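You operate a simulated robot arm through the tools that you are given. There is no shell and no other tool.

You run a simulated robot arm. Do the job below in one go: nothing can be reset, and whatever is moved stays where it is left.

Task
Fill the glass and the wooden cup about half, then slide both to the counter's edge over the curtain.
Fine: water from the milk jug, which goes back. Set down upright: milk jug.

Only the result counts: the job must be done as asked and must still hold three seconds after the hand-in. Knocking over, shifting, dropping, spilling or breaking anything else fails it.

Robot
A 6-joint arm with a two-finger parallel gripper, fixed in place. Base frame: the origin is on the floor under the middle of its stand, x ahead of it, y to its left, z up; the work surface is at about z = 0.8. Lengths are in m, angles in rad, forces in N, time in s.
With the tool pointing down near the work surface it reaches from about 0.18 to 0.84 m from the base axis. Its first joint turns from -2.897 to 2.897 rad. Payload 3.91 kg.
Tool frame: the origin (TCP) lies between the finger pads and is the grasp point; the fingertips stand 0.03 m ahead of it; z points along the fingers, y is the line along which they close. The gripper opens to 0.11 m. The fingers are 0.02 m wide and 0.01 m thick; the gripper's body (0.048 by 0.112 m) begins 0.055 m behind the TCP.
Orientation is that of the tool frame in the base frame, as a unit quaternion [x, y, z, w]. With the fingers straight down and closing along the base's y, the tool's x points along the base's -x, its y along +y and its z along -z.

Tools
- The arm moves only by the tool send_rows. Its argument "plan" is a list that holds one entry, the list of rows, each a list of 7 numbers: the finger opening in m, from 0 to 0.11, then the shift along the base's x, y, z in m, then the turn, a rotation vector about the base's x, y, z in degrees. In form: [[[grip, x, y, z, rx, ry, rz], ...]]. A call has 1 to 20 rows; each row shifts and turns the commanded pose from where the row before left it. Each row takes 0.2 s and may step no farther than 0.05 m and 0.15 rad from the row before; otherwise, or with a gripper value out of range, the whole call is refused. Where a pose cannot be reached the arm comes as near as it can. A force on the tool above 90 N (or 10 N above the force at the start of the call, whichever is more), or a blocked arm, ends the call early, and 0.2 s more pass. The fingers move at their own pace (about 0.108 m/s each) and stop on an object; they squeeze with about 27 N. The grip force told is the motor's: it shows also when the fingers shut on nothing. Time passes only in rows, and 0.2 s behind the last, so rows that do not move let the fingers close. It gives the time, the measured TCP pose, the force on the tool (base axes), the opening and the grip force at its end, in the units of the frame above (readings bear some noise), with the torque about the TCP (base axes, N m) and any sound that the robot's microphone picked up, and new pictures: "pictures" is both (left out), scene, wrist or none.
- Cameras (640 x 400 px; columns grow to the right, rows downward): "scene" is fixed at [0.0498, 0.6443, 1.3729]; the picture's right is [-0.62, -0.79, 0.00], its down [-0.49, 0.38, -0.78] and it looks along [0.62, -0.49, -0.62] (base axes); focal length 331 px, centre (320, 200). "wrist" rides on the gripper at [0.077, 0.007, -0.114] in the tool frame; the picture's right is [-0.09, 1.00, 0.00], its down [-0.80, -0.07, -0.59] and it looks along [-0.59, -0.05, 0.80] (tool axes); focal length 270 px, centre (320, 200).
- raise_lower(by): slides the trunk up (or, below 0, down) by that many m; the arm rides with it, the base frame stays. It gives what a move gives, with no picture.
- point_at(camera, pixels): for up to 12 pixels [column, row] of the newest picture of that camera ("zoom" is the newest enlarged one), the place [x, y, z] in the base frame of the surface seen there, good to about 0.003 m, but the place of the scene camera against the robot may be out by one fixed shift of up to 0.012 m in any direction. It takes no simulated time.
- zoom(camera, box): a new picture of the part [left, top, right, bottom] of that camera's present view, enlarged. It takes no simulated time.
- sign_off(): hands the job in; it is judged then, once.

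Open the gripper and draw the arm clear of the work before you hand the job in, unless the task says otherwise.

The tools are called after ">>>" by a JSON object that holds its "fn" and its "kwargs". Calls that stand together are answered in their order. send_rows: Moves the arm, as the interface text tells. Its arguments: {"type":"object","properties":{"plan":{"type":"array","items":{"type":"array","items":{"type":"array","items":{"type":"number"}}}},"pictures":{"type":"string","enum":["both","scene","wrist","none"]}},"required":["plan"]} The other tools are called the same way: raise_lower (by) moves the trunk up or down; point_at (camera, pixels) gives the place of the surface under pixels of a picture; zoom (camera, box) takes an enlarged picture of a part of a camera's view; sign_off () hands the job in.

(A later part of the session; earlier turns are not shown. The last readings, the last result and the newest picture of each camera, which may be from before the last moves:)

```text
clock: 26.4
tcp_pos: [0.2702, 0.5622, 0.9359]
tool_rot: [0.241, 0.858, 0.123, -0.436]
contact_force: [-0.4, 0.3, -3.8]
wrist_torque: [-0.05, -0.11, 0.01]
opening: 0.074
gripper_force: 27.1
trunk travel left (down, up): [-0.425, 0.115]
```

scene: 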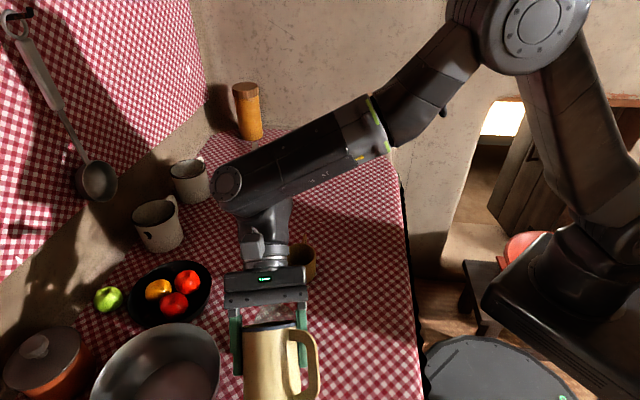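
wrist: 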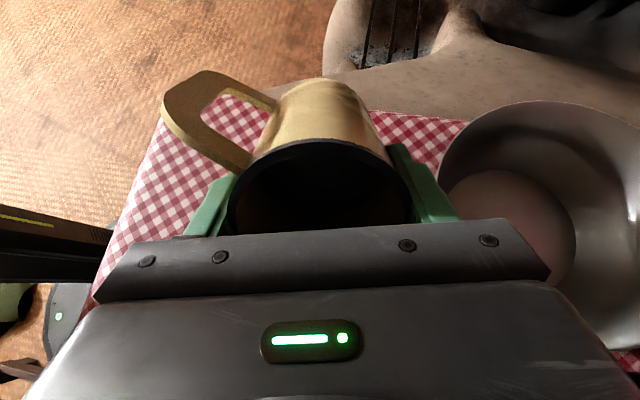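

The tilt is 54° and the weight still reads 3.8 N. I zoom in on the mouth and the glass to see if water has started to run.

>>> {"fn": "zoom", "kwargs": {"camera": "scene", "box": [210, 270, 340, 400]}}

>>> {"fn": "zoom", "kwargs": {"camera": "wrist", "box": [210, 110, 430, 240]}}

```text
3.08 times, centred on (275, 335) of scene
```

zoom: 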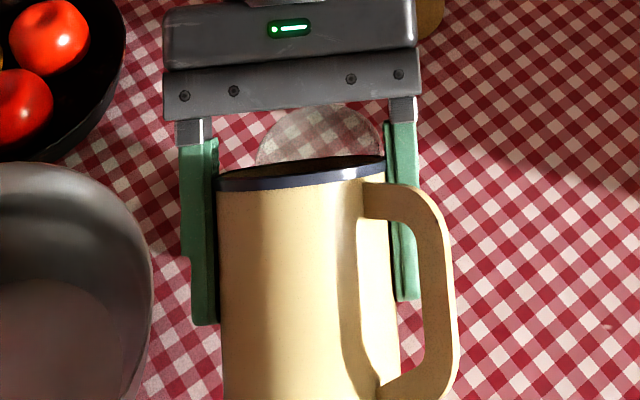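

```text
2.91 times, centred on (320, 175) of wrist
```

zoom: 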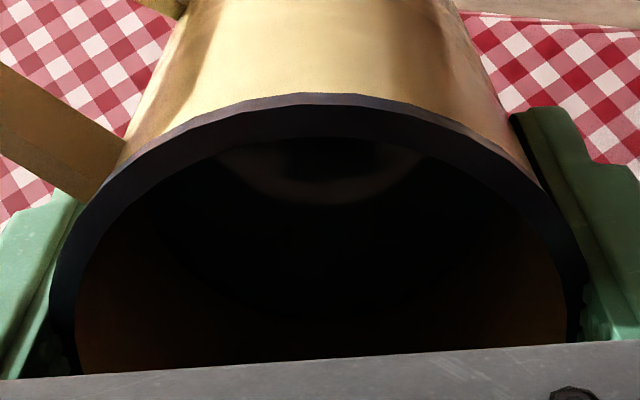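

The glass's far rim is visible right behind the lip and nothing has run over yet. I tilt on from 54° to 60° at 1° per row and hold briefly.

>>> {"fn": "send_rows", "kwargs": {"plan": [[[0.06, 0.0002, -0.0001, 0.0008, 0.521, 0.8535, 0], [0.06, 0.0002, -0.0001, 0.0008, 0.521, 0.8535, 0], [0.06, 0.0002, -0.0002, 0.0008, 0.521, 0.8535, 0], [0.06, 0.0002, -0.0001, 0.0008, 0.521, 0.8535, 0], [0.06, 0.0003, -0.0002, 0.0008, 0.521, 0.8535, 0], [0.06, 0.0003, -0.0002, 0.0008, 0.521, 0.8535, 0], [0.06, 0, 0, 0, 0, 0, 0], [0.06, 0, 0, 0, 0, 0, 0], [0.06, 0, 0, 0, 0, 0, 0], [0.06, 0, 0, 0, 0, 0, 0]]]}}

>>> {"fn": "zoom", "kwargs": {"camera": "scene", "box": [210, 270, 340, 400]}}

>>> {"fn": "zoom", "kwargs": {"camera": "wrist", "box": [210, 110, 430, 240]}}

```text
clock: 28.6
tcp_pos: [0.2729, 0.5606, 0.9414]
tool_rot: [0.234, 0.835, 0.134, -0.48]
contact_force: [-1.1, -0.7, -3.6]
wrist_torque: [-0.04, -0.08, 0.0]
opening: 0.0738
gripper_force: 27.3
trunk travel left (down, up): [-0.425, 0.115]
```

scene: 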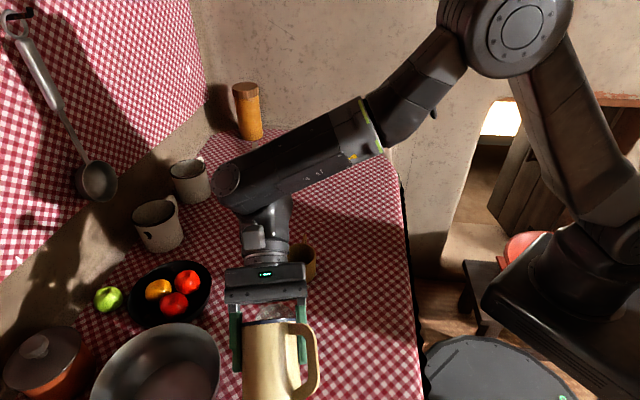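
wrist: 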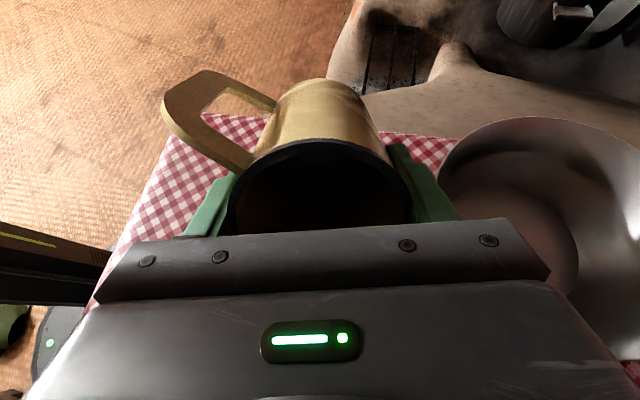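

```text
3.08 times, centred on (275, 335) of scene
```

zoom: 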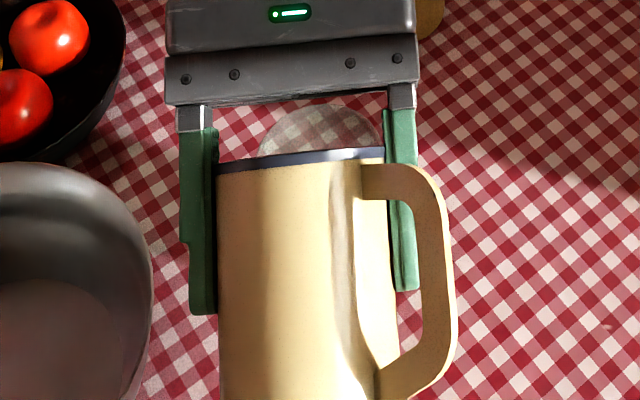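

```text
2.91 times, centred on (320, 175) of wrist
```

zoom: 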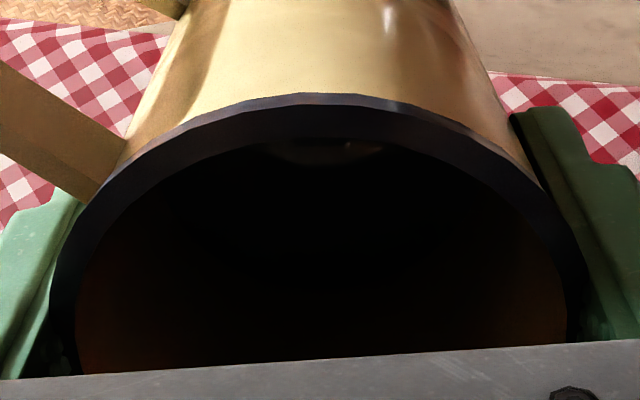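

No stream is seen or heard yet at 60°. I probe where the liquid's surface lies inside the jug and in the glass.

>>> {"fn": "point_at", "kwargs": {"camera": "wrist", "pixels": [[320, 160], [320, 165], [320, 172], [320, 180], [320, 190], [320, 200], [320, 215], [290, 190], [350, 190], [290, 210], [350, 210], [320, 150]]}}

>>> {"fn": "point_at", "kwargs": {"camera": "scene", "pixels": [[275, 312], [275, 308], [275, 316], [270, 312], [265, 314], [280, 312], [285, 314], [275, 305], [262, 312], [288, 312], [270, 318], [275, 302]]}}

```text
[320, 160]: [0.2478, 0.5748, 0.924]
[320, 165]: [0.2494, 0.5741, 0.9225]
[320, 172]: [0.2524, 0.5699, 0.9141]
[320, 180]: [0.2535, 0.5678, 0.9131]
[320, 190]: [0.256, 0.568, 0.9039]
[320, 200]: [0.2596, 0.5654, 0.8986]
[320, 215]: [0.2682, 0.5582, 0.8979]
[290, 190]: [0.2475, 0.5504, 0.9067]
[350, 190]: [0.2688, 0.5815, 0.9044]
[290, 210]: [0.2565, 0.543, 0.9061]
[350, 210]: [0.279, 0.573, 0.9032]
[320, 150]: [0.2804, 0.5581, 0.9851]
```

```text
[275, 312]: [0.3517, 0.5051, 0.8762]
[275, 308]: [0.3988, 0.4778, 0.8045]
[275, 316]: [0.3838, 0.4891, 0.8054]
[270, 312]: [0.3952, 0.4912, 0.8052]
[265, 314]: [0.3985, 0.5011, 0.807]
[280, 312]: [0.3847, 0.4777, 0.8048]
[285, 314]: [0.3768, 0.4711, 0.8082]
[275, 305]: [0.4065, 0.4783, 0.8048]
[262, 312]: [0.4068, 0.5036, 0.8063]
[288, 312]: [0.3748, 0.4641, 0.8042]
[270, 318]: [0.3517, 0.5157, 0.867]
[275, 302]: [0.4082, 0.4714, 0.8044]
```

The liquid in the jug appears as a disc square to the jug's axis, now about 0.025 m lower than before, so it may already have run out into the glass. I tilt back to 40° and raise to look into both vessels before going on.

>>> {"fn": "send_rows", "kwargs": {"plan": [[[0.06, -0.0005, 0.0003, -0.0016, -1.042, -1.707, 0], [0.06, -0.0005, 0.0003, -0.0016, -1.042, -1.707, 0], [0.06, -0.0004, 0.0003, -0.0017, -1.042, -1.707, 0], [0.06, -0.0004, 0.0002, -0.0017, -1.042, -1.707, 0], [0.06, -0.0003, 0.0002, -0.0017, -1.042, -1.707, 0], [0.06, -0.0003, 0.0002, -0.0017, -1.042, -1.707, 0], [0.06, -0.0002, 0.0001, -0.0017, -1.042, -1.707, 0], [0.06, -0.0001, 0.0001, -0.0017, -1.042, -1.707, 0], [0.06, -0.0001, 0, 0.0083, -1.042, -1.707, 0], [0.06, 0, 0, 0.0183, -1.042, -1.707, 0], [0.06, -0.01, 0.006, 0.03, 0, 0, 0], [0.06, -0.02, 0.012, 0.03, 0, 0, 0], [0.06, -0.02, 0.012, 0.03, 0, 0, 0], [0.06, -0.01, 0.006, 0.02, 0, 0, 0], [0.06, 0, 0, 0, 0, 0, 0]]]}}

>>> {"fn": "zoom", "kwargs": {"camera": "scene", "box": [210, 250, 340, 400]}}

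>>> {"fn": "zoom", "kwargs": {"camera": "wrist", "box": [210, 110, 430, 240]}}

>>> {"fn": "point_at", "kwargs": {"camera": "wrist", "pixels": [[320, 160], [320, 165], [320, 172], [320, 180], [320, 190], [320, 200], [320, 215], [290, 190], [350, 190], [290, 210], [350, 210], [320, 150]]}}

```text
clock: 31.8
tcp_pos: [0.2093, 0.5994, 1.0637]
tool_rot: [0.254, 0.905, 0.092, -0.329]
contact_force: [-0.3, -0.4, -3.1]
wrist_torque: [-0.04, -0.07, -0.01]
opening: 0.0738
gripper_force: 26.9
trunk travel left (down, up): [-0.425, 0.115]
```

scene: 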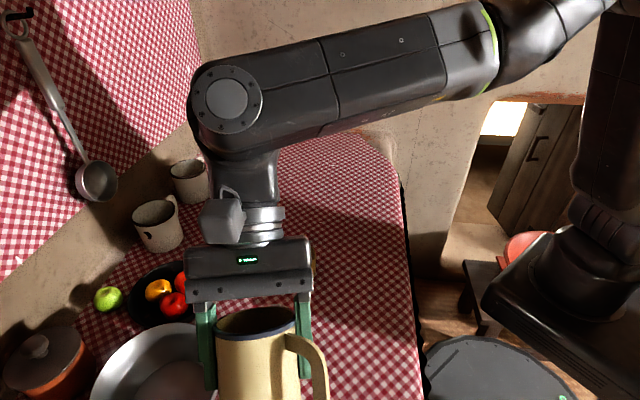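
wrist: 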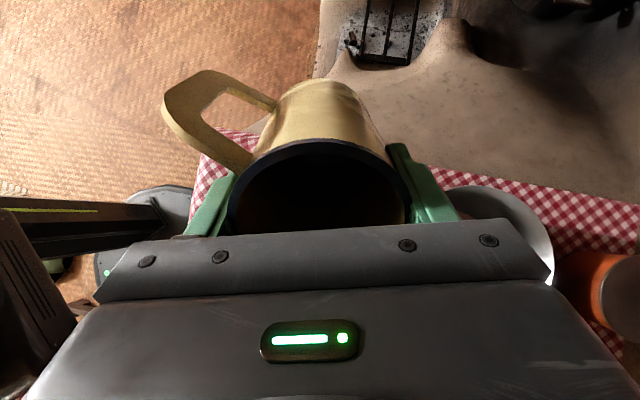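

```text
2.67 times, centred on (275, 325) of scene
```

zoom: 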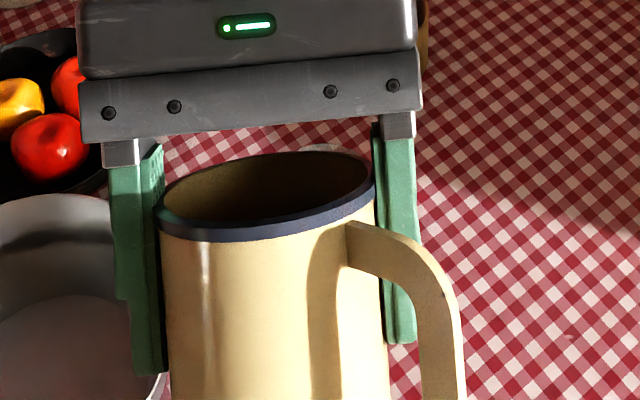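

```text
2.91 times, centred on (320, 175) of wrist
```

zoom: 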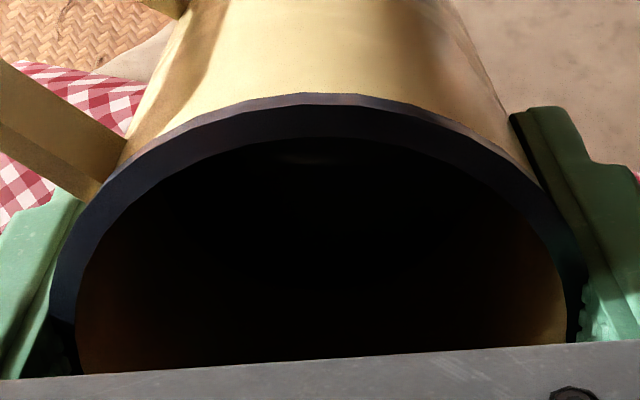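

```text
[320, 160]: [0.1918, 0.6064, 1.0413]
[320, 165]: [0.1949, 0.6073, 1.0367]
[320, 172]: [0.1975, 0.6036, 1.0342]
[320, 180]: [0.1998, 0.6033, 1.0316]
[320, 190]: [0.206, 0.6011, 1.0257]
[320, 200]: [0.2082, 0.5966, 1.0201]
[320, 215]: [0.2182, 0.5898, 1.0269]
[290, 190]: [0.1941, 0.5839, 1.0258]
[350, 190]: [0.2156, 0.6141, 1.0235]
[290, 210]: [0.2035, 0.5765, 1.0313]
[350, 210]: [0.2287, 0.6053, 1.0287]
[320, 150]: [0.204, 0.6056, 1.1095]
```

The disc in the jug now lies about 0.031 below the TCP (was 0.006), and the weight reads about 3.1 N, so roughly 90 ml left the jug. I set the jug upright and move it to the right out of the line of sight to look at the glass.

>>> {"fn": "send_rows", "kwargs": {"plan": [[[0.06, 0.002, -0.005, 0, -2.084, -3.414, 0], [0.06, 0.003, -0.01, 0, -2.084, -3.414, 0], [0.06, 0.004, -0.015, 0, -2.084, -3.414, 0], [0.06, 0.005, -0.022, 0, -2.084, -3.414, 0], [0.06, 0.005, -0.028, 0, -2.084, -3.414, 0], [0.06, 0.005, -0.03, 0, -2.084, -3.414, 0], [0.06, 0.005, -0.03, 0, -2.084, -3.414, 0], [0.06, 0.005, -0.03, 0, -2.084, -3.414, 0], [0.06, 0.004, -0.028, 0, -2.084, -3.414, 0], [0.06, 0.003, -0.022, 0, -2.084, -3.414, 0], [0.06, 0.002, -0.015, 0, 0, 0, 0], [0.06, 0.001, -0.01, 0, 0, 0, 0], [0.06, 0, -0.005, 0, 0, 0, 0], [0.06, 0, 0, 0, 0, 0, 0]]]}}

>>> {"fn": "zoom", "kwargs": {"camera": "scene", "box": [225, 280, 345, 390]}}

>>> {"fn": "zoom", "kwargs": {"camera": "wrist", "box": [210, 110, 430, 240]}}

```text
clock: 34.8
tcp_pos: [0.2525, 0.3483, 1.0653]
tool_rot: [0.269, 0.963, 0.0, 0.001]
contact_force: [-0.8, -0.8, -2.3]
wrist_torque: [0.02, -0.01, -0.02]
opening: 0.0738
gripper_force: 27.3
trunk travel left (down, up): [-0.425, 0.115]
```

scene: 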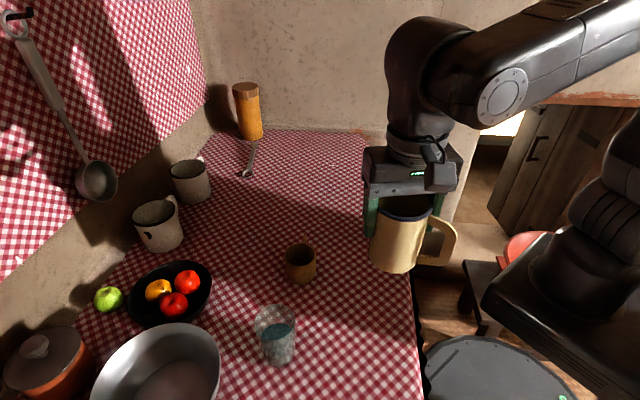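
wrist: 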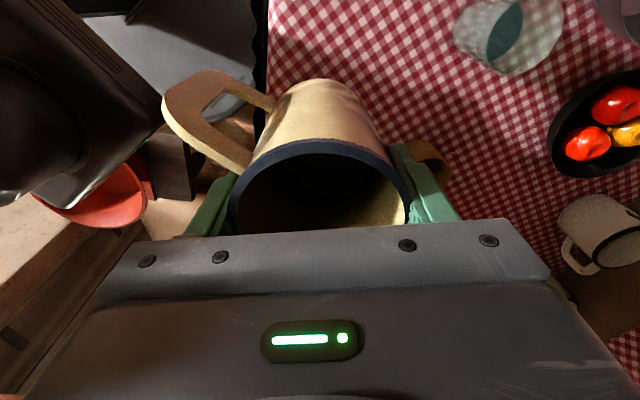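

```text
3.64 times, centred on (285, 335) of scene
```

zoom: 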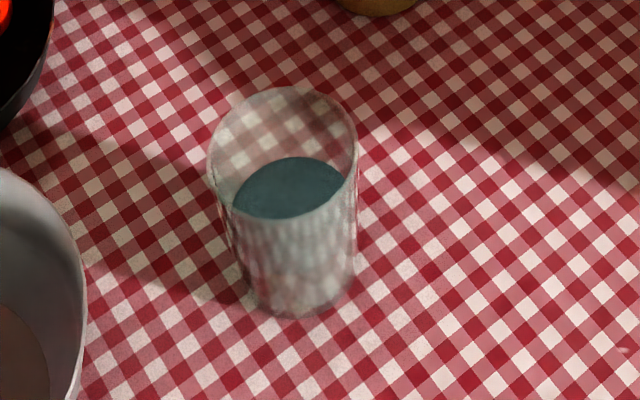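

```text
2.91 times, centred on (320, 175) of wrist
```

zoom: 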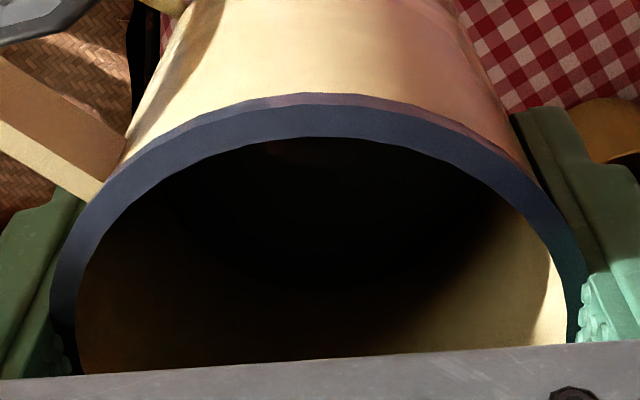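

The glass now holds water (surface at about (277,332)) and no spill shows on the cloth. I measure the water's level in the glass and the jug's level.

>>> {"fn": "point_at", "kwargs": {"camera": "scene", "pixels": [[277, 332], [275, 328], [280, 328], [270, 332], [283, 332], [275, 336], [268, 336], [275, 325], [250, 340], [300, 345], [290, 310], [276, 364]]}}

>>> {"fn": "point_at", "kwargs": {"camera": "wrist", "pixels": [[500, 35], [505, 25], [498, 45], [510, 40], [515, 20], [460, 25], [563, 20], [510, 75], [320, 165], [320, 180], [320, 195], [300, 185]]}}

>>> {"fn": "zoom", "kwargs": {"camera": "wrist", "box": [430, 0, 590, 100]}}

```text
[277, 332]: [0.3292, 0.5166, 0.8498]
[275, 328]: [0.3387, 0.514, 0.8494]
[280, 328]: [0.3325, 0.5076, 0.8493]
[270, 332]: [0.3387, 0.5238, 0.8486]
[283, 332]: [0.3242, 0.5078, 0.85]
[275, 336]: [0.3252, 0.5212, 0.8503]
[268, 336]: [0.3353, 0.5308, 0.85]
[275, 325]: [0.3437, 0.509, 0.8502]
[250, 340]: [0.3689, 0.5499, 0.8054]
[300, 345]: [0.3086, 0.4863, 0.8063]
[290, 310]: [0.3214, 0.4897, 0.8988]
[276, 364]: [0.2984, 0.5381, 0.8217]
```

```text
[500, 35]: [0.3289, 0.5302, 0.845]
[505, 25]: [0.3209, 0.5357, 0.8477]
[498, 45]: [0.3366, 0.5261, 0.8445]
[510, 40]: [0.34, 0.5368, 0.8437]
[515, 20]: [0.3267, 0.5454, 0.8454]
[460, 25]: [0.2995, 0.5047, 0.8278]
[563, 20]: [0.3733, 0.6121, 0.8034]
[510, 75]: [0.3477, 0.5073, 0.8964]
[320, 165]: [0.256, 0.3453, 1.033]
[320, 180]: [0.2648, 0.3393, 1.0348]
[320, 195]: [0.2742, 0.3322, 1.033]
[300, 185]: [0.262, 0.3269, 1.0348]
```

```text
4.00 times, centred on (510, 50) of wrist
```

zoom: 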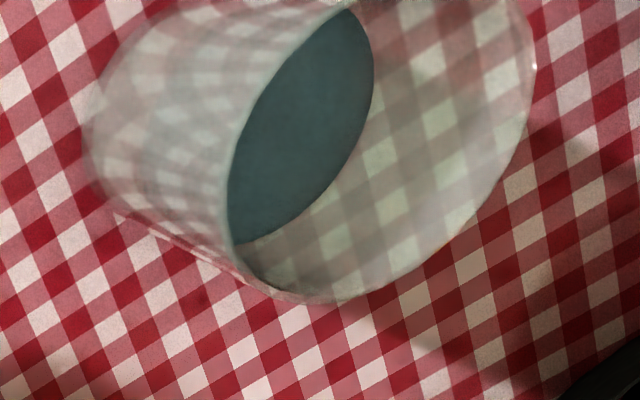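

The water stands at z≈0.845 in the glass (table 0.802, rim ≈0.893), i.e. about 45 % of the inside height; a small top-up of about 5 mm brings it to half. I take the jug back over the glass along the same path.

>>> {"fn": "send_rows", "kwargs": {"plan": [[[0.06, 0, 0.005, 0, 0, 0, 0], [0.06, -0.001, 0.01, 0, 0, 0, 0], [0.06, -0.002, 0.015, 0, 0, 0, 0], [0.06, -0.003, 0.022, 0, 2.084, 3.414, 0], [0.06, -0.004, 0.028, 0, 2.084, 3.414, 0], [0.06, -0.005, 0.03, 0, 2.084, 3.414, 0], [0.06, -0.005, 0.03, 0, 2.084, 3.414, 0], [0.06, -0.005, 0.03, 0, 2.084, 3.414, 0], [0.06, -0.005, 0.028, 0, 2.084, 3.414, 0], [0.06, -0.005, 0.022, 0, 2.084, 3.414, 0], [0.06, -0.004, 0.015, 0, 2.084, 3.414, 0], [0.06, -0.003, 0.01, 0, 2.084, 3.414, 0], [0.06, -0.002, 0.005, 0, 2.084, 3.414, 0], [0.06, 0.01, -0.006, -0.02, 0, 0, 0], [0.06, 0.02, -0.012, -0.03, 0, 0, 0], [0.06, 0.02, -0.012, -0.03, 0, 0, 0], [0.06, 0.01, -0.006, -0.03, 0, 0, 0], [0.06, 0, 0, 0, 0, 0, 0]]]}}

>>> {"fn": "zoom", "kwargs": {"camera": "scene", "box": [210, 270, 340, 400]}}

```text
clock: 38.6
tcp_pos: [0.267, 0.5619, 0.956]
tool_rot: [0.254, 0.905, 0.092, -0.329]
contact_force: [1.2, 0.2, -3.9]
wrist_torque: [-0.05, -0.05, -0.01]
opening: 0.0737
gripper_force: 26.5
trunk travel left (down, up): [-0.425, 0.115]
```

scene: 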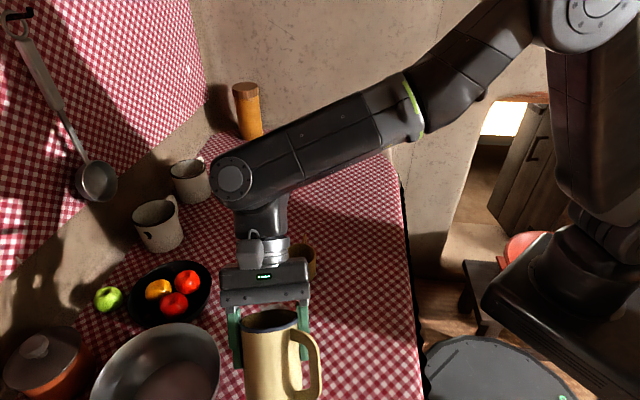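
wrist: 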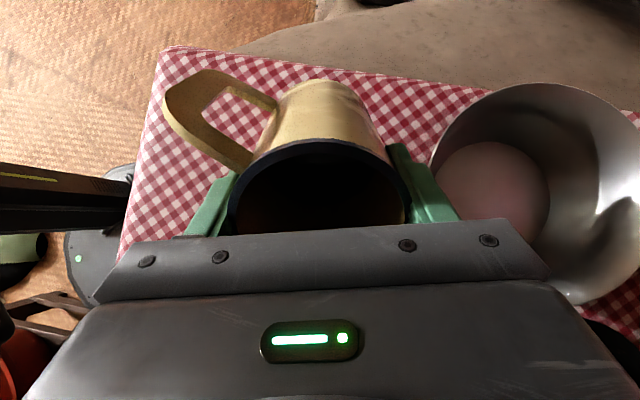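

```text
3.08 times, centred on (275, 335) of scene
```

zoom: 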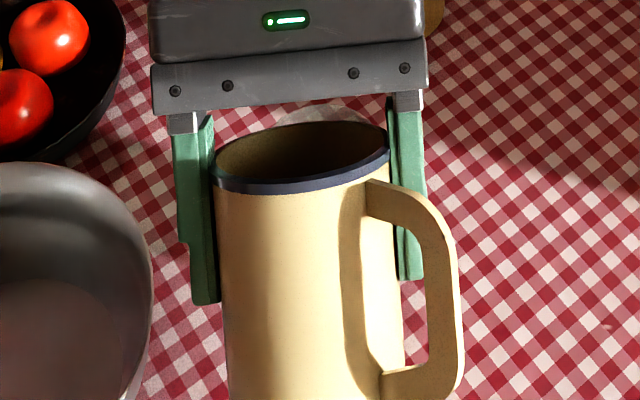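

The jug is back at 40° with the lip over the glass. I lower it, tilt to 61.5° and hold a moment.

>>> {"fn": "send_rows", "kwargs": {"plan": [[[0.06, 0, 0, -0.0085, 0.695, 1.138, 0], [0.06, 0, 0, -0.0085, 0.695, 1.138, 0], [0.06, 0, 0, -0.0086, 0.694, 1.138, 0], [0.06, 0.0002, -0.0001, 0.0016, 1.042, 1.707, 0], [0.06, 0.0002, -0.0001, 0.0016, 1.042, 1.707, 0], [0.06, 0.0002, -0.0002, 0.0016, 1.042, 1.707, 0], [0.06, 0.0003, -0.0002, 0.0017, 1.042, 1.707, 0], [0.06, 0.0003, -0.0002, 0.0017, 1.042, 1.707, 0], [0.06, 0.0004, -0.0002, 0.0017, 1.042, 1.707, 0], [0.06, 0.0005, -0.0003, 0.0017, 1.042, 1.707, 0], [0.06, 0.0005, -0.0003, 0.0017, 1.042, 1.707, 0], [0.06, 0.0002, -0.0001, 0.0006, 0.391, 0.64, 0], [0.06, 0.0002, -0.0001, 0.0006, 0.391, 0.64, 0], [0.06, 0, 0, 0, 0, 0, 0], [0.06, 0, 0, 0, 0, 0, 0], [0.06, 0, 0, 0, 0, 0, 0], [0.06, 0, 0, 0, 0, 0, 0]]]}}

>>> {"fn": "point_at", "kwargs": {"camera": "wrist", "pixels": [[320, 160], [320, 165], [320, 172], [320, 180], [320, 190], [320, 200], [300, 165], [340, 165], [300, 180], [340, 180], [310, 170], [330, 170]]}}

>>> {"fn": "zoom", "kwargs": {"camera": "scene", "box": [210, 270, 340, 400]}}

```text
clock: 42.2
tcp_pos: [0.2728, 0.5612, 0.945]
tool_rot: [0.232, 0.828, 0.138, -0.492]
contact_force: [0.4, -0.3, -2.7]
wrist_torque: [-0.04, -0.08, 0.0]
opening: 0.0733
gripper_force: 27.3
trunk travel left (down, up): [-0.425, 0.115]
```

scene: 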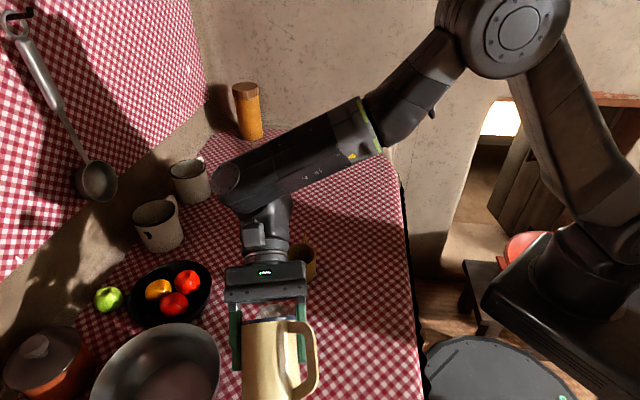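
wrist: 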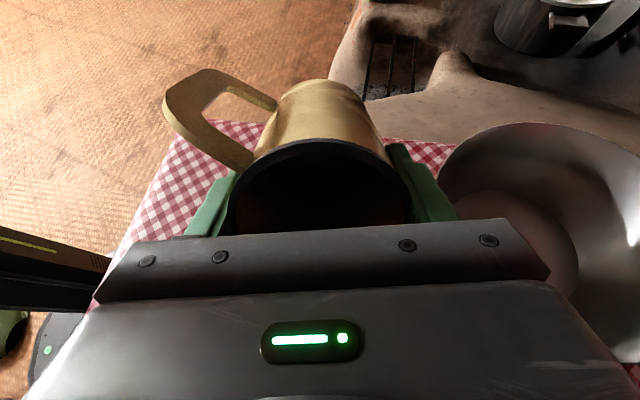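

```text
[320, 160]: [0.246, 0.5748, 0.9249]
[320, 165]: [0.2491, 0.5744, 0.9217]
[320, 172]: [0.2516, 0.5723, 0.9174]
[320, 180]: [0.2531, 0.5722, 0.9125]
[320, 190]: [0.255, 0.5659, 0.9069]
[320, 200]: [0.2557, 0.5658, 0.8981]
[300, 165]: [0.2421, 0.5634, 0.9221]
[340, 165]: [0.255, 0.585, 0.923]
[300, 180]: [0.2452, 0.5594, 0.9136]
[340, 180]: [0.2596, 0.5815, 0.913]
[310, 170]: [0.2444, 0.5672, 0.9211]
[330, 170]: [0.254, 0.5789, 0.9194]
```

```text
3.08 times, centred on (275, 335) of scene
```

zoom: 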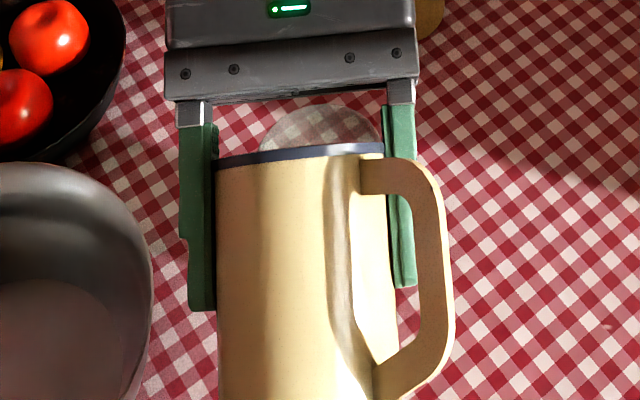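

The liquid disc dropped about another 2.5–3 mm (≈11 ml), which should put the glass at half. I tilt back to about 41° and raise the jug straight up off the glass.

>>> {"fn": "send_rows", "kwargs": {"plan": [[[0.06, -0.0005, 0.0003, -0.0016, -1.042, -1.707, 0], [0.06, -0.0005, 0.0003, -0.0016, -1.042, -1.707, 0], [0.06, -0.0004, 0.0003, -0.0017, -1.042, -1.707, 0], [0.06, -0.0004, 0.0002, -0.0017, -1.042, -1.707, 0], [0.06, -0.0004, 0.0002, -0.0017, -1.042, -1.707, 0], [0.06, -0.0003, 0.0002, -0.0017, -1.042, -1.707, 0], [0.06, -0.0002, 0.0001, -0.0017, -1.042, -1.707, 0], [0.06, -0.0002, 0.0001, 0.0083, -1.042, -1.707, 0], [0.06, -0.0001, 0.0001, 0.0083, -1.042, -1.707, 0], [0.06, 0, 0, 0.0083, -1.042, -1.707, 0], [0.06, 0, 0, 0.02, 0, 0, 0], [0.06, 0, 0, 0.03, 0, 0, 0], [0.06, 0, 0, 0.03, 0, 0, 0], [0.06, 0, 0, 0.02, 0, 0, 0], [0.06, 0, 0, 0, 0, 0, 0]]]}}

```text
clock: 45.4
tcp_pos: [0.2697, 0.5652, 1.0537]
tool_rot: [0.254, 0.901, 0.096, -0.339]
contact_force: [0.1, -0.1, -2.5]
wrist_torque: [0.01, -0.03, -0.01]
opening: 0.0734
gripper_force: 26.8
trunk travel left (down, up): [-0.425, 0.115]
```

scene: 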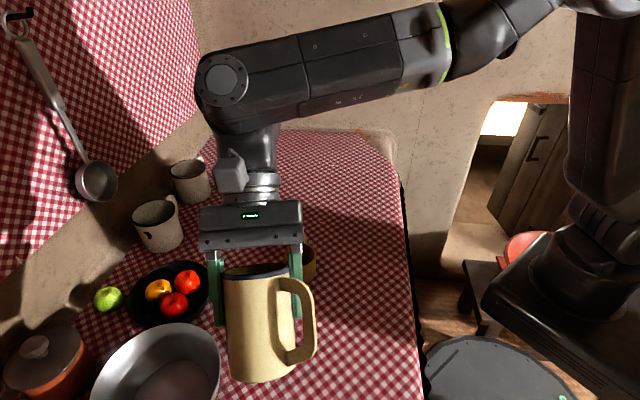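
wrist: 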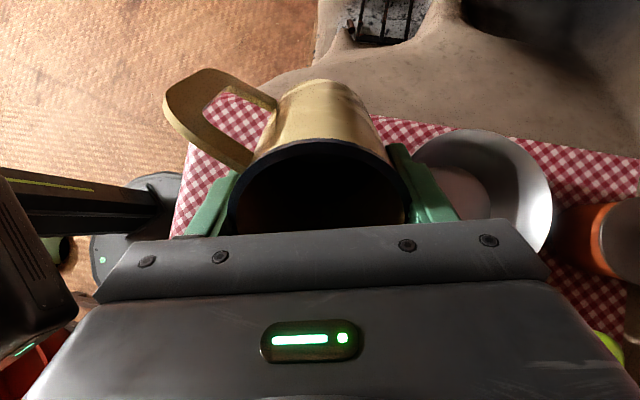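

Lifted clear; the weight reads about 2.5 N. Now I carry the jug to the wooden cup with the pour direction turned to -18° (so the jug's tail keeps clear of the glass), and tilt to 57.5° still high above the cup.

>>> {"fn": "send_rows", "kwargs": {"plan": [[[0.06, 0.0036, -0.0048, -0.001, 0, 0, 0.447], [0.06, 0.0084, -0.0113, -0.0024, 0, 0, 1.042], [0.06, 0.0119, -0.0162, -0.0034, 0, 0, 1.489], [0.06, 0.0143, -0.0194, -0.0041, 0, 0, 1.787], [0.06, 0.0155, -0.021, -0.0045, 0, 0, 1.936], [0.06, 0.0155, -0.021, -0.0045, 0, 0, 1.936], [0.06, 0.0143, -0.0194, -0.0041, 0, 0, 1.787], [0.06, 0.0119, -0.0162, -0.0034, 0, 0, 1.489], [0.06, 0.0084, -0.0113, -0.0024, 0, 0, 1.042], [0.06, 0.0036, -0.0048, -0.001, 0, 0, 0.447], [0.06, 0.0002, -0.0001, 0.0016, 0.618, 1.902, 0], [0.06, 0.0002, -0.0001, 0.0016, 0.618, 1.902, 0], [0.06, 0.0003, -0.0001, 0.0016, 0.618, 1.902, 0], [0.06, 0.0003, -0.0001, 0.0017, 0.618, 1.902, 0], [0.06, 0.0003, -0.0001, 0.0017, 0.618, 1.902, 0], [0.06, 0.0003, -0.0001, 0.0017, 0.618, 1.902, 0], [0.06, 0.0004, -0.0001, 0.0017, 0.618, 1.902, 0], [0.06, 0.0004, -0.0001, 0.0017, 0.618, 1.902, 0], [0.06, 0, 0, 0, 0, 0, 0]]]}}

>>> {"fn": "zoom", "kwargs": {"camera": "scene", "box": [225, 270, 345, 390]}}

```text
clock: 49.4
tcp_pos: [0.3787, 0.4162, 1.0382]
tool_rot: [0.137, 0.867, 0.076, -0.473]
contact_force: [-0.4, -0.8, -2.9]
wrist_torque: [0.0, -0.07, 0.0]
opening: 0.0735
gripper_force: 26.6
trunk travel left (down, up): [-0.425, 0.115]
```

scene: 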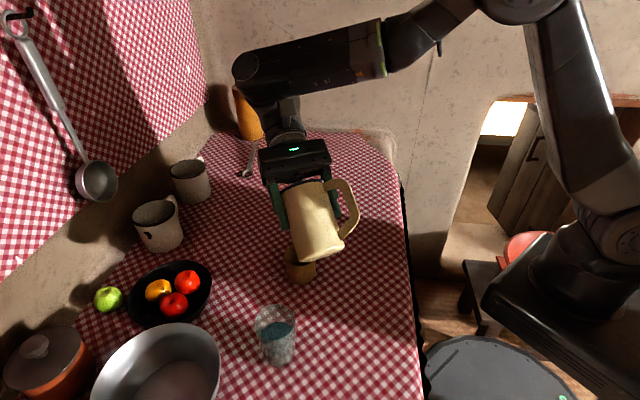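
wrist: 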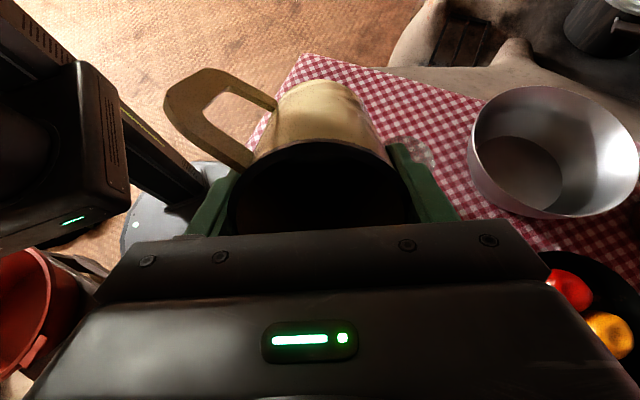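

```text
3.33 times, centred on (285, 330) of scene
```

zoom: 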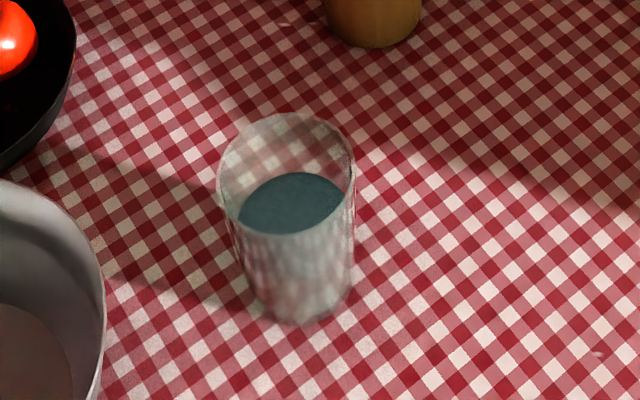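

The pose is tracked and the glass is visible again with its water at about (276,330). I measure its new level and check where the jug's lip is over the cup.

>>> {"fn": "point_at", "kwargs": {"camera": "scene", "pixels": [[276, 330], [273, 326], [280, 328], [270, 332], [283, 330], [275, 334], [278, 325], [290, 310], [257, 320], [267, 312]]}}

>>> {"fn": "zoom", "kwargs": {"camera": "scene", "box": [250, 160, 380, 290]}}

```text
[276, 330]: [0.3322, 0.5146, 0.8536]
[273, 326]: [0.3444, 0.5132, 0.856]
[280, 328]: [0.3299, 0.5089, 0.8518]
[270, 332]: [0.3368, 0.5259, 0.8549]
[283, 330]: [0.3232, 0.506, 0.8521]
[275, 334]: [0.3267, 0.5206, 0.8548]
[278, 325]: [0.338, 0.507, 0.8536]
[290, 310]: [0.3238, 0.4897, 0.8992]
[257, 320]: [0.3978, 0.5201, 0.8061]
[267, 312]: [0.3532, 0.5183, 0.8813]
```

```text
3.08 times, centred on (315, 225) of scene
```

zoom: 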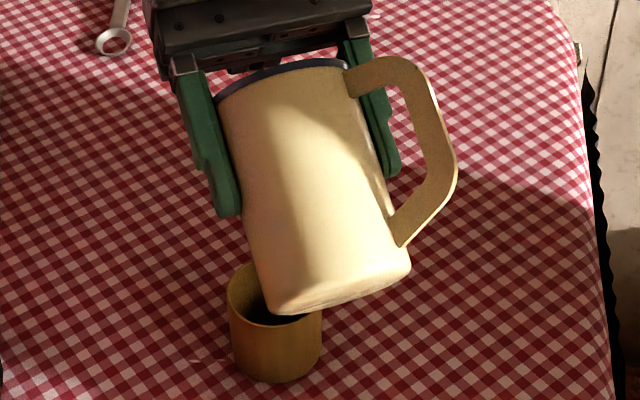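

The glass level is now z≈0.849, about 49 % of its inside height — good. I check the cup's exact place with several rim points before lowering onto it.

>>> {"fn": "point_at", "kwargs": {"camera": "scene", "pixels": [[286, 252], [286, 256], [288, 259], [291, 262], [295, 264], [300, 265], [305, 265], [310, 263], [287, 249], [289, 247], [292, 245], [314, 261]]}}

>>> {"fn": "zoom", "kwargs": {"camera": "scene", "box": [275, 230, 330, 290]}}

```text
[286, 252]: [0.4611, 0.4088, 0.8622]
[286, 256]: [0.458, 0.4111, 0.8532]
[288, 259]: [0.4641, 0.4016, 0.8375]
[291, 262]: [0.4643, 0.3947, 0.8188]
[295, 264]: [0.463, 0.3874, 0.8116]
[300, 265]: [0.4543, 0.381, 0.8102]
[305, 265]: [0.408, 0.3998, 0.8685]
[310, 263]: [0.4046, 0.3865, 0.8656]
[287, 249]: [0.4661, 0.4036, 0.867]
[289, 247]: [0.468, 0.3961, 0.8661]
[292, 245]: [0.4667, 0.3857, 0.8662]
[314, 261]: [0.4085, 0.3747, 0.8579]
```

```text
6.67 times, centred on (302, 260) of scene
```

zoom: 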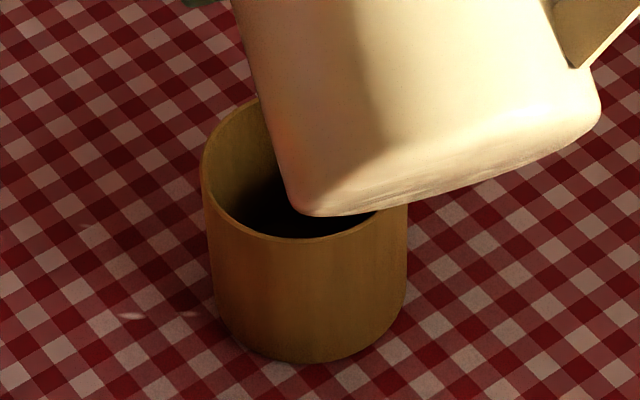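

The cup's rim circle fits centre (0.4405, 0.399), about 4.5 mm farther in x than assumed. I correct the lip by that, lower to about 0.025 above the cup's rim and bring the tilt to 61.5° (the present brim angle).

>>> {"fn": "send_rows", "kwargs": {"plan": [[[0.06, 0.002, 0.0005, -0.01, 0, 0, 0], [0.06, 0.0025, 0, -0.02, 0, 0, 0], [0.06, 0, 0, -0.025, 0, 0, 0], [0.06, 0, 0, -0.025, 0, 0, 0], [0.06, 0, 0, -0.025, 0, 0, 0], [0.06, 0, 0, -0.018, 0, 0, 0], [0.06, 0, 0, -0.01, 0, 0, 0], [0.06, 0.0005, -0.0002, 0.0016, 0.618, 1.902, 0], [0.06, 0.0006, -0.0002, 0.0016, 0.618, 1.902, 0], [0.06, 0, 0, 0, 0, 0, 0]]]}}

>>> {"fn": "zoom", "kwargs": {"camera": "scene", "box": [240, 180, 370, 310]}}

>>> {"fn": "point_at", "kwargs": {"camera": "wrist", "pixels": [[320, 160], [320, 165], [320, 172], [320, 180], [320, 190], [320, 200], [300, 165], [340, 165], [300, 180], [340, 180], [310, 170], [330, 170]]}}

```text
clock: 51.6
tcp_pos: [0.3847, 0.4168, 0.9098]
tool_rot: [0.135, 0.849, 0.081, -0.504]
contact_force: [0.0, 0.1, -2.5]
wrist_torque: [-0.01, -0.09, 0.01]
opening: 0.0734
gripper_force: 26.9
trunk travel left (down, up): [-0.425, 0.115]
```

scene: 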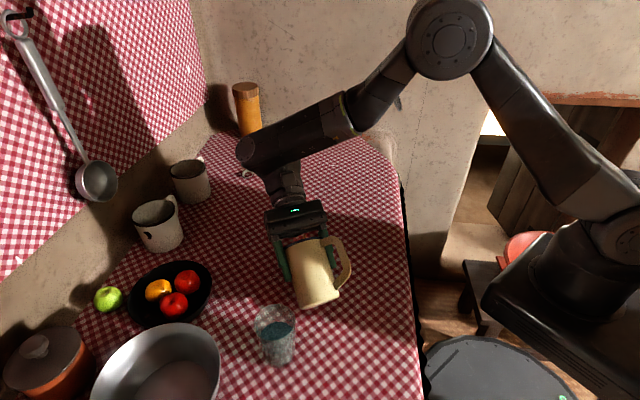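
wrist: 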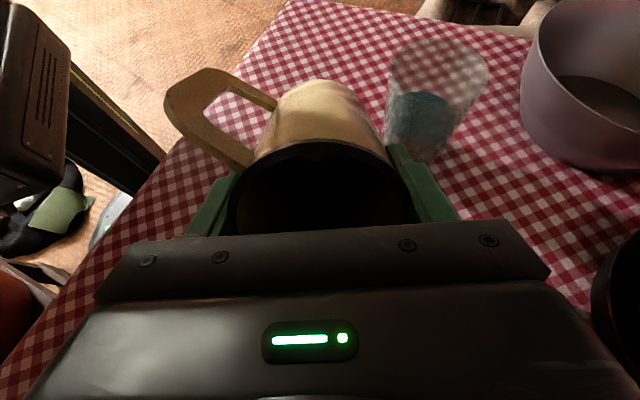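

```text
3.08 times, centred on (305, 245) of scene
```

zoom: 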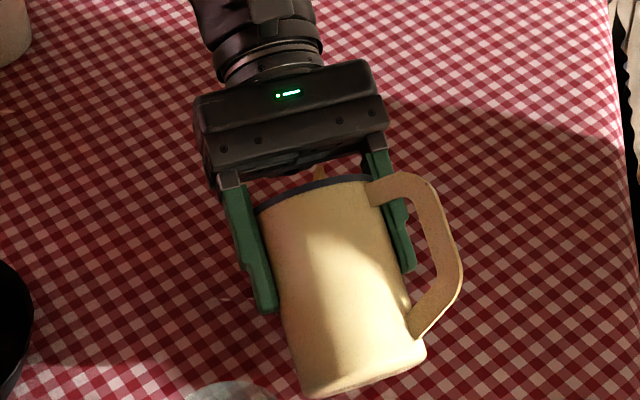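

```text
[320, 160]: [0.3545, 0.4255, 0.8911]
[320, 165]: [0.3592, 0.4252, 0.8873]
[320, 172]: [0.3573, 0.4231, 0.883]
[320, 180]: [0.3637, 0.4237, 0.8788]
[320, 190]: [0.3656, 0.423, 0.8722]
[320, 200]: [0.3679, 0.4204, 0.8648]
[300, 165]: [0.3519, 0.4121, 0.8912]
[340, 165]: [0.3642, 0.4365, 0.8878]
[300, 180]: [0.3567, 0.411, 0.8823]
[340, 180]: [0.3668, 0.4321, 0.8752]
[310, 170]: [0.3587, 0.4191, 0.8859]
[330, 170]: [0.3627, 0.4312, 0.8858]
```

The cup's handle shows right behind the lip at zoom (320,172), as expected, and the disc in the jug is still at -0.0345. I tilt slowly to 67.5° and hold.

>>> {"fn": "send_rows", "kwargs": {"plan": [[[0.06, 0.0003, -0.0001, 0.0008, 0.309, 0.951, 0], [0.06, 0.0003, -0.0001, 0.0008, 0.309, 0.951, 0], [0.06, 0.0003, -0.0001, 0.0008, 0.309, 0.951, 0], [0.06, 0.0004, -0.0001, 0.0008, 0.309, 0.951, 0], [0.06, 0.0004, -0.0001, 0.0007, 0.309, 0.951, 0], [0.06, 0.0004, -0.0002, 0.0007, 0.309, 0.951, 0], [0.06, 0, 0, 0, 0, 0, 0], [0.06, 0, 0, 0, 0, 0, 0], [0.06, 0, 0, 0, 0, 0, 0], [0.06, 0, 0, 0, 0, 0, 0]]]}}

>>> {"fn": "point_at", "kwargs": {"camera": "wrist", "pixels": [[320, 160], [320, 165], [320, 172], [320, 180], [320, 190], [320, 200], [300, 165], [340, 165], [300, 180], [340, 180], [310, 170], [330, 170]]}}

>>> {"fn": "zoom", "kwargs": {"camera": "scene", "box": [240, 180, 370, 310]}}

```text
clock: 53.8
tcp_pos: [0.3863, 0.4172, 0.9128]
tool_rot: [0.13, 0.822, 0.087, -0.548]
contact_force: [-0.3, 0.6, -2.0]
wrist_torque: [-0.04, -0.04, -0.02]
opening: 0.0732
gripper_force: 26.3
trunk travel left (down, up): [-0.425, 0.115]
```

scene: 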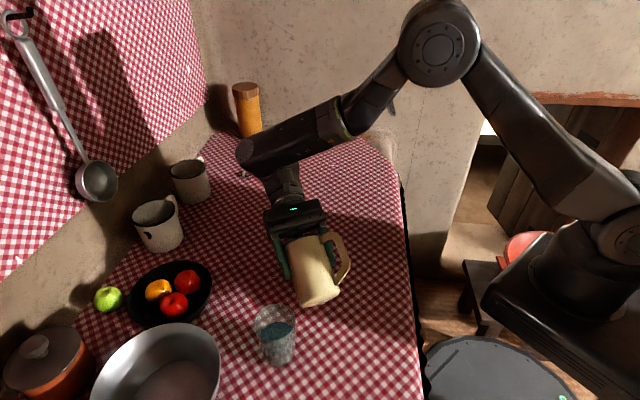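
wrist: 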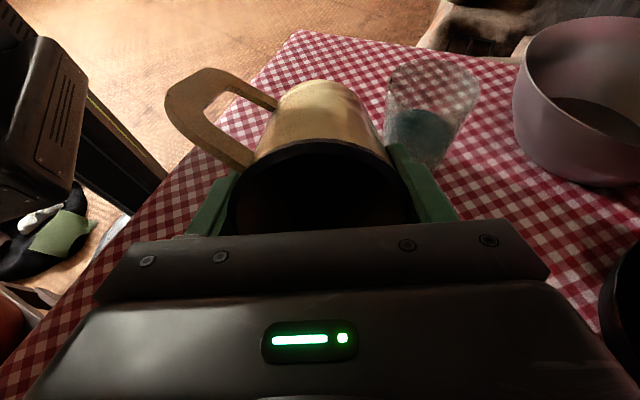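

```text
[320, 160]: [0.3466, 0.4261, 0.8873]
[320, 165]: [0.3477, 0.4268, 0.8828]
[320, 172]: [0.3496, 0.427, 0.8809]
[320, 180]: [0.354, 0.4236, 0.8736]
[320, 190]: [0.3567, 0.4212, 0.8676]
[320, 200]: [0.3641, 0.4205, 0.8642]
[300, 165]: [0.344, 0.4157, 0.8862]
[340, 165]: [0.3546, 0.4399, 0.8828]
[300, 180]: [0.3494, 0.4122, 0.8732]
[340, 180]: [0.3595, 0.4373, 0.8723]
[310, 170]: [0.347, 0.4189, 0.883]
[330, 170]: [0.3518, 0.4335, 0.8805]
```

```text
3.08 times, centred on (305, 245) of scene
```

zoom: 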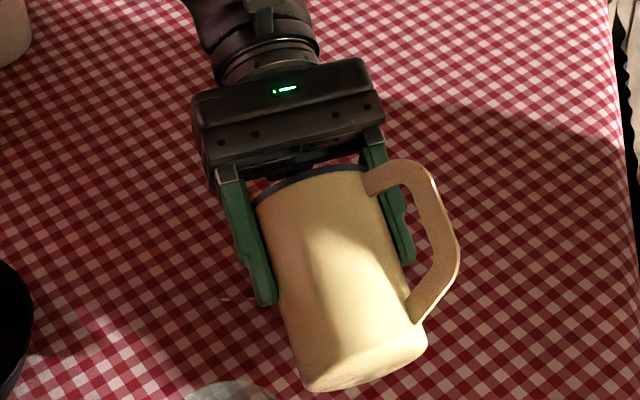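

The disc dropped to about -0.047, so roughly 50 ml is in the cup. About 20–25 ml more is needed; I tilt on to 70° and hold.

>>> {"fn": "send_rows", "kwargs": {"plan": [[[0.06, 0.0003, -0.0001, 0.0006, 0.2575, 0.7925, 0], [0.06, 0.0003, -0.0001, 0.0006, 0.2575, 0.7925, 0], [0.06, 0.0004, -0.0001, 0.0006, 0.2575, 0.7925, 0], [0.06, 0, 0, 0, 0, 0, 0], [0.06, 0, 0, 0, 0, 0, 0], [0.06, 0, 0, 0, 0, 0, 0], [0.06, 0, 0, 0, 0, 0, 0]]]}}

>>> {"fn": "point_at", "kwargs": {"camera": "wrist", "pixels": [[320, 160], [320, 165], [320, 172], [320, 180], [320, 190], [300, 190], [300, 165], [340, 165], [300, 180], [340, 180], [310, 170], [330, 170]]}}

```text
clock: 55.4
tcp_pos: [0.3871, 0.4157, 0.9147]
tool_rot: [0.128, 0.81, 0.09, -0.565]
contact_force: [1.0, -0.5, -2.8]
wrist_torque: [-0.01, -0.05, 0.02]
opening: 0.0732
gripper_force: 26.7
trunk travel left (down, up): [-0.425, 0.115]
```

scene: 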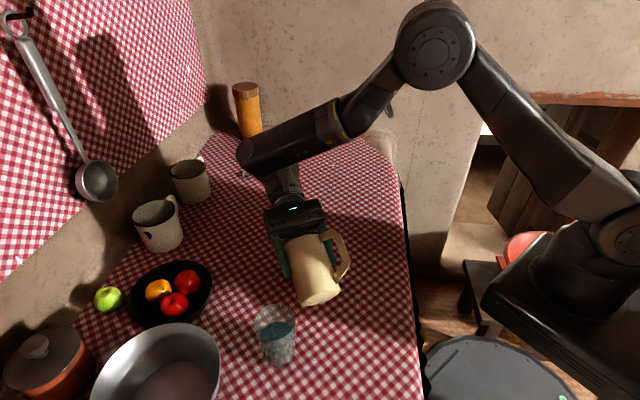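
wrist: 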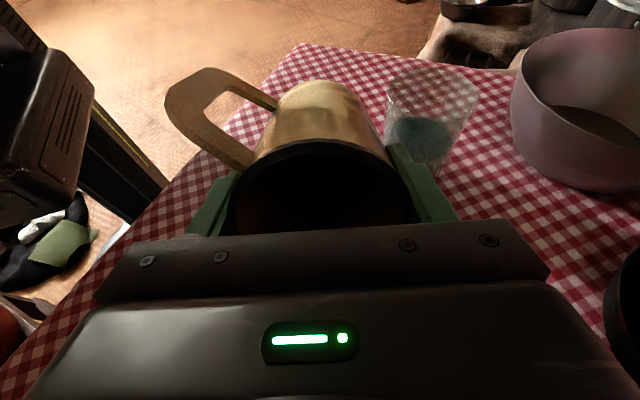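

```text
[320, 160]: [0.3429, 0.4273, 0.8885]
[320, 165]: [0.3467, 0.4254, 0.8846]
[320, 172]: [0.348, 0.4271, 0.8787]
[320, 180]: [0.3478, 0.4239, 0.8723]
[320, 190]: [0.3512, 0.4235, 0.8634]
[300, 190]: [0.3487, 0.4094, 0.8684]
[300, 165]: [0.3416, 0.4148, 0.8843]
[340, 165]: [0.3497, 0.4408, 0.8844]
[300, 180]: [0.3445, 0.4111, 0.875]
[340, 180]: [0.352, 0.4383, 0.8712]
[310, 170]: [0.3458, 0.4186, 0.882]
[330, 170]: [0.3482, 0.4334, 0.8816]
```

The disc stands at about -0.0515, so around 67 ml went out in total. I tilt back and lift the jug off the cup to look at the cup's level.

>>> {"fn": "send_rows", "kwargs": {"plan": [[[0.06, -0.0006, 0.0002, -0.0016, -0.618, -1.902, 0], [0.06, -0.0006, 0.0002, -0.0016, -0.618, -1.902, 0], [0.06, -0.0006, 0.0002, -0.0016, -0.618, -1.902, 0], [0.06, -0.0006, 0.0002, -0.0016, -0.618, -1.902, 0], [0.06, -0.0006, 0.0002, -0.0016, -0.618, -1.902, 0], [0.06, -0.0006, 0.0002, 0.0084, -0.618, -1.902, 0], [0.06, -0.0006, 0.0002, 0.0084, -0.618, -1.902, 0], [0.06, -0.0006, 0.0002, 0.0084, -0.618, -1.902, 0], [0.06, -0.0006, 0.0002, 0.0084, -0.618, -1.902, 0], [0.06, -0.0006, 0.0002, 0.0084, -0.618, -1.902, 0], [0.06, 0, 0, 0.02, -1.236, -3.804, 0], [0.06, 0, 0, 0.025, -1.236, -3.804, 0], [0.06, 0, 0, 0.03, -1.236, -3.804, 0], [0.06, 0, 0, 0.03, -1.236, -3.804, 0], [0.06, -0.005, -0.005, 0.02, -1.236, -3.804, 0], [0.06, -0.01, -0.01, 0.01, -1.236, -3.804, 0], [0.06, -0.01, -0.015, 0, -1.236, -3.804, 0], [0.06, -0.01, -0.015, 0, -1.236, -3.804, 0], [0.06, -0.005, -0.01, 0, -0.618, -1.902, 0], [0.06, 0, 0, 0, 0, 0, 0]]]}}

>>> {"fn": "zoom", "kwargs": {"camera": "scene", "box": [240, 220, 360, 330]}}

```text
clock: 59.6
tcp_pos: [0.3414, 0.3629, 1.086]
tool_rot: [0.155, 0.978, 0.021, -0.136]
contact_force: [0.0, 0.6, -2.4]
wrist_torque: [0.02, -0.04, 0.03]
opening: 0.0728
gripper_force: 27.1
trunk travel left (down, up): [-0.425, 0.115]
```

scene: 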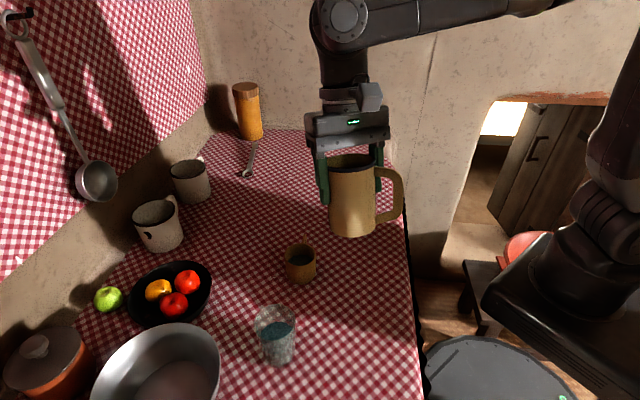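
wrist: 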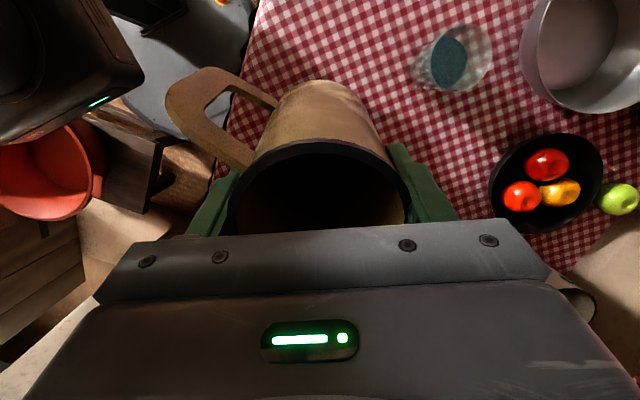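

```text
3.64 times, centred on (300, 275) of scene
```

zoom: 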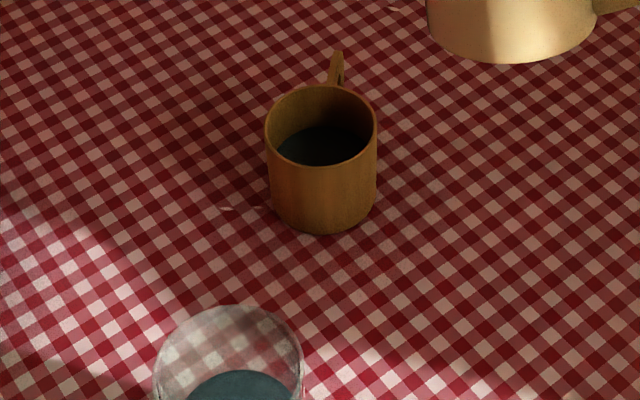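

The cup now holds water and the cloth around it looks dry. I measure the water level in the cup.

>>> {"fn": "zoom", "kwargs": {"camera": "scene", "box": [275, 230, 330, 290]}}

>>> {"fn": "point_at", "kwargs": {"camera": "scene", "pixels": [[300, 260], [296, 259], [304, 260], [300, 257], [300, 262], [308, 258], [292, 260], [312, 257], [305, 263], [295, 263]]}}

>>> {"fn": "point_at", "kwargs": {"camera": "scene", "pixels": [[287, 250], [292, 246], [300, 244], [308, 245], [314, 250], [316, 256], [312, 262], [305, 265], [298, 265], [290, 261]]}}

```text
6.67 times, centred on (302, 260) of scene
```

zoom: 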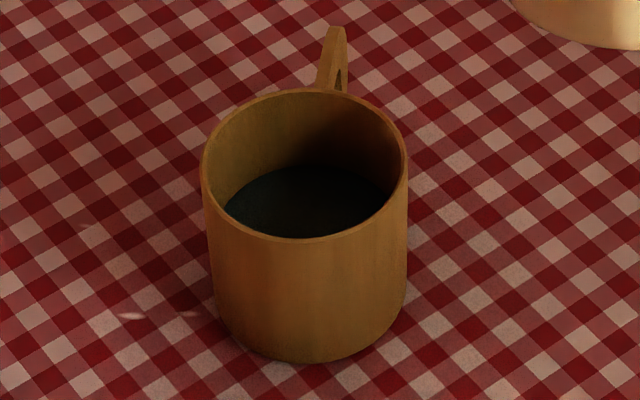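

```text
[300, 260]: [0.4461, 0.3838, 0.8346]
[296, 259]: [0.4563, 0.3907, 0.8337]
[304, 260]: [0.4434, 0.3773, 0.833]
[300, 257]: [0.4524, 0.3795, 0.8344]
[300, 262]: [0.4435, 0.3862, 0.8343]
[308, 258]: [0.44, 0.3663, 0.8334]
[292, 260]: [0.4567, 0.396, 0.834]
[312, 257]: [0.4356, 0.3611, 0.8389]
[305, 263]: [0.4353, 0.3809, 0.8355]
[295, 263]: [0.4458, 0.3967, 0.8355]
```

```text
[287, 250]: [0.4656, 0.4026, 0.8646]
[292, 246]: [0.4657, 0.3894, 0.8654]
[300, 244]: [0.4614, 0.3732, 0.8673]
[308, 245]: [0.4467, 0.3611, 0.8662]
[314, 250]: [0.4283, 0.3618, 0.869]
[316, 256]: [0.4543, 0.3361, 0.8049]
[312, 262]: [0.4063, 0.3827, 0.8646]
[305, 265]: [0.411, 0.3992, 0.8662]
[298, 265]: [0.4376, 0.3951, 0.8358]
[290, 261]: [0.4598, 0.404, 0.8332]
```

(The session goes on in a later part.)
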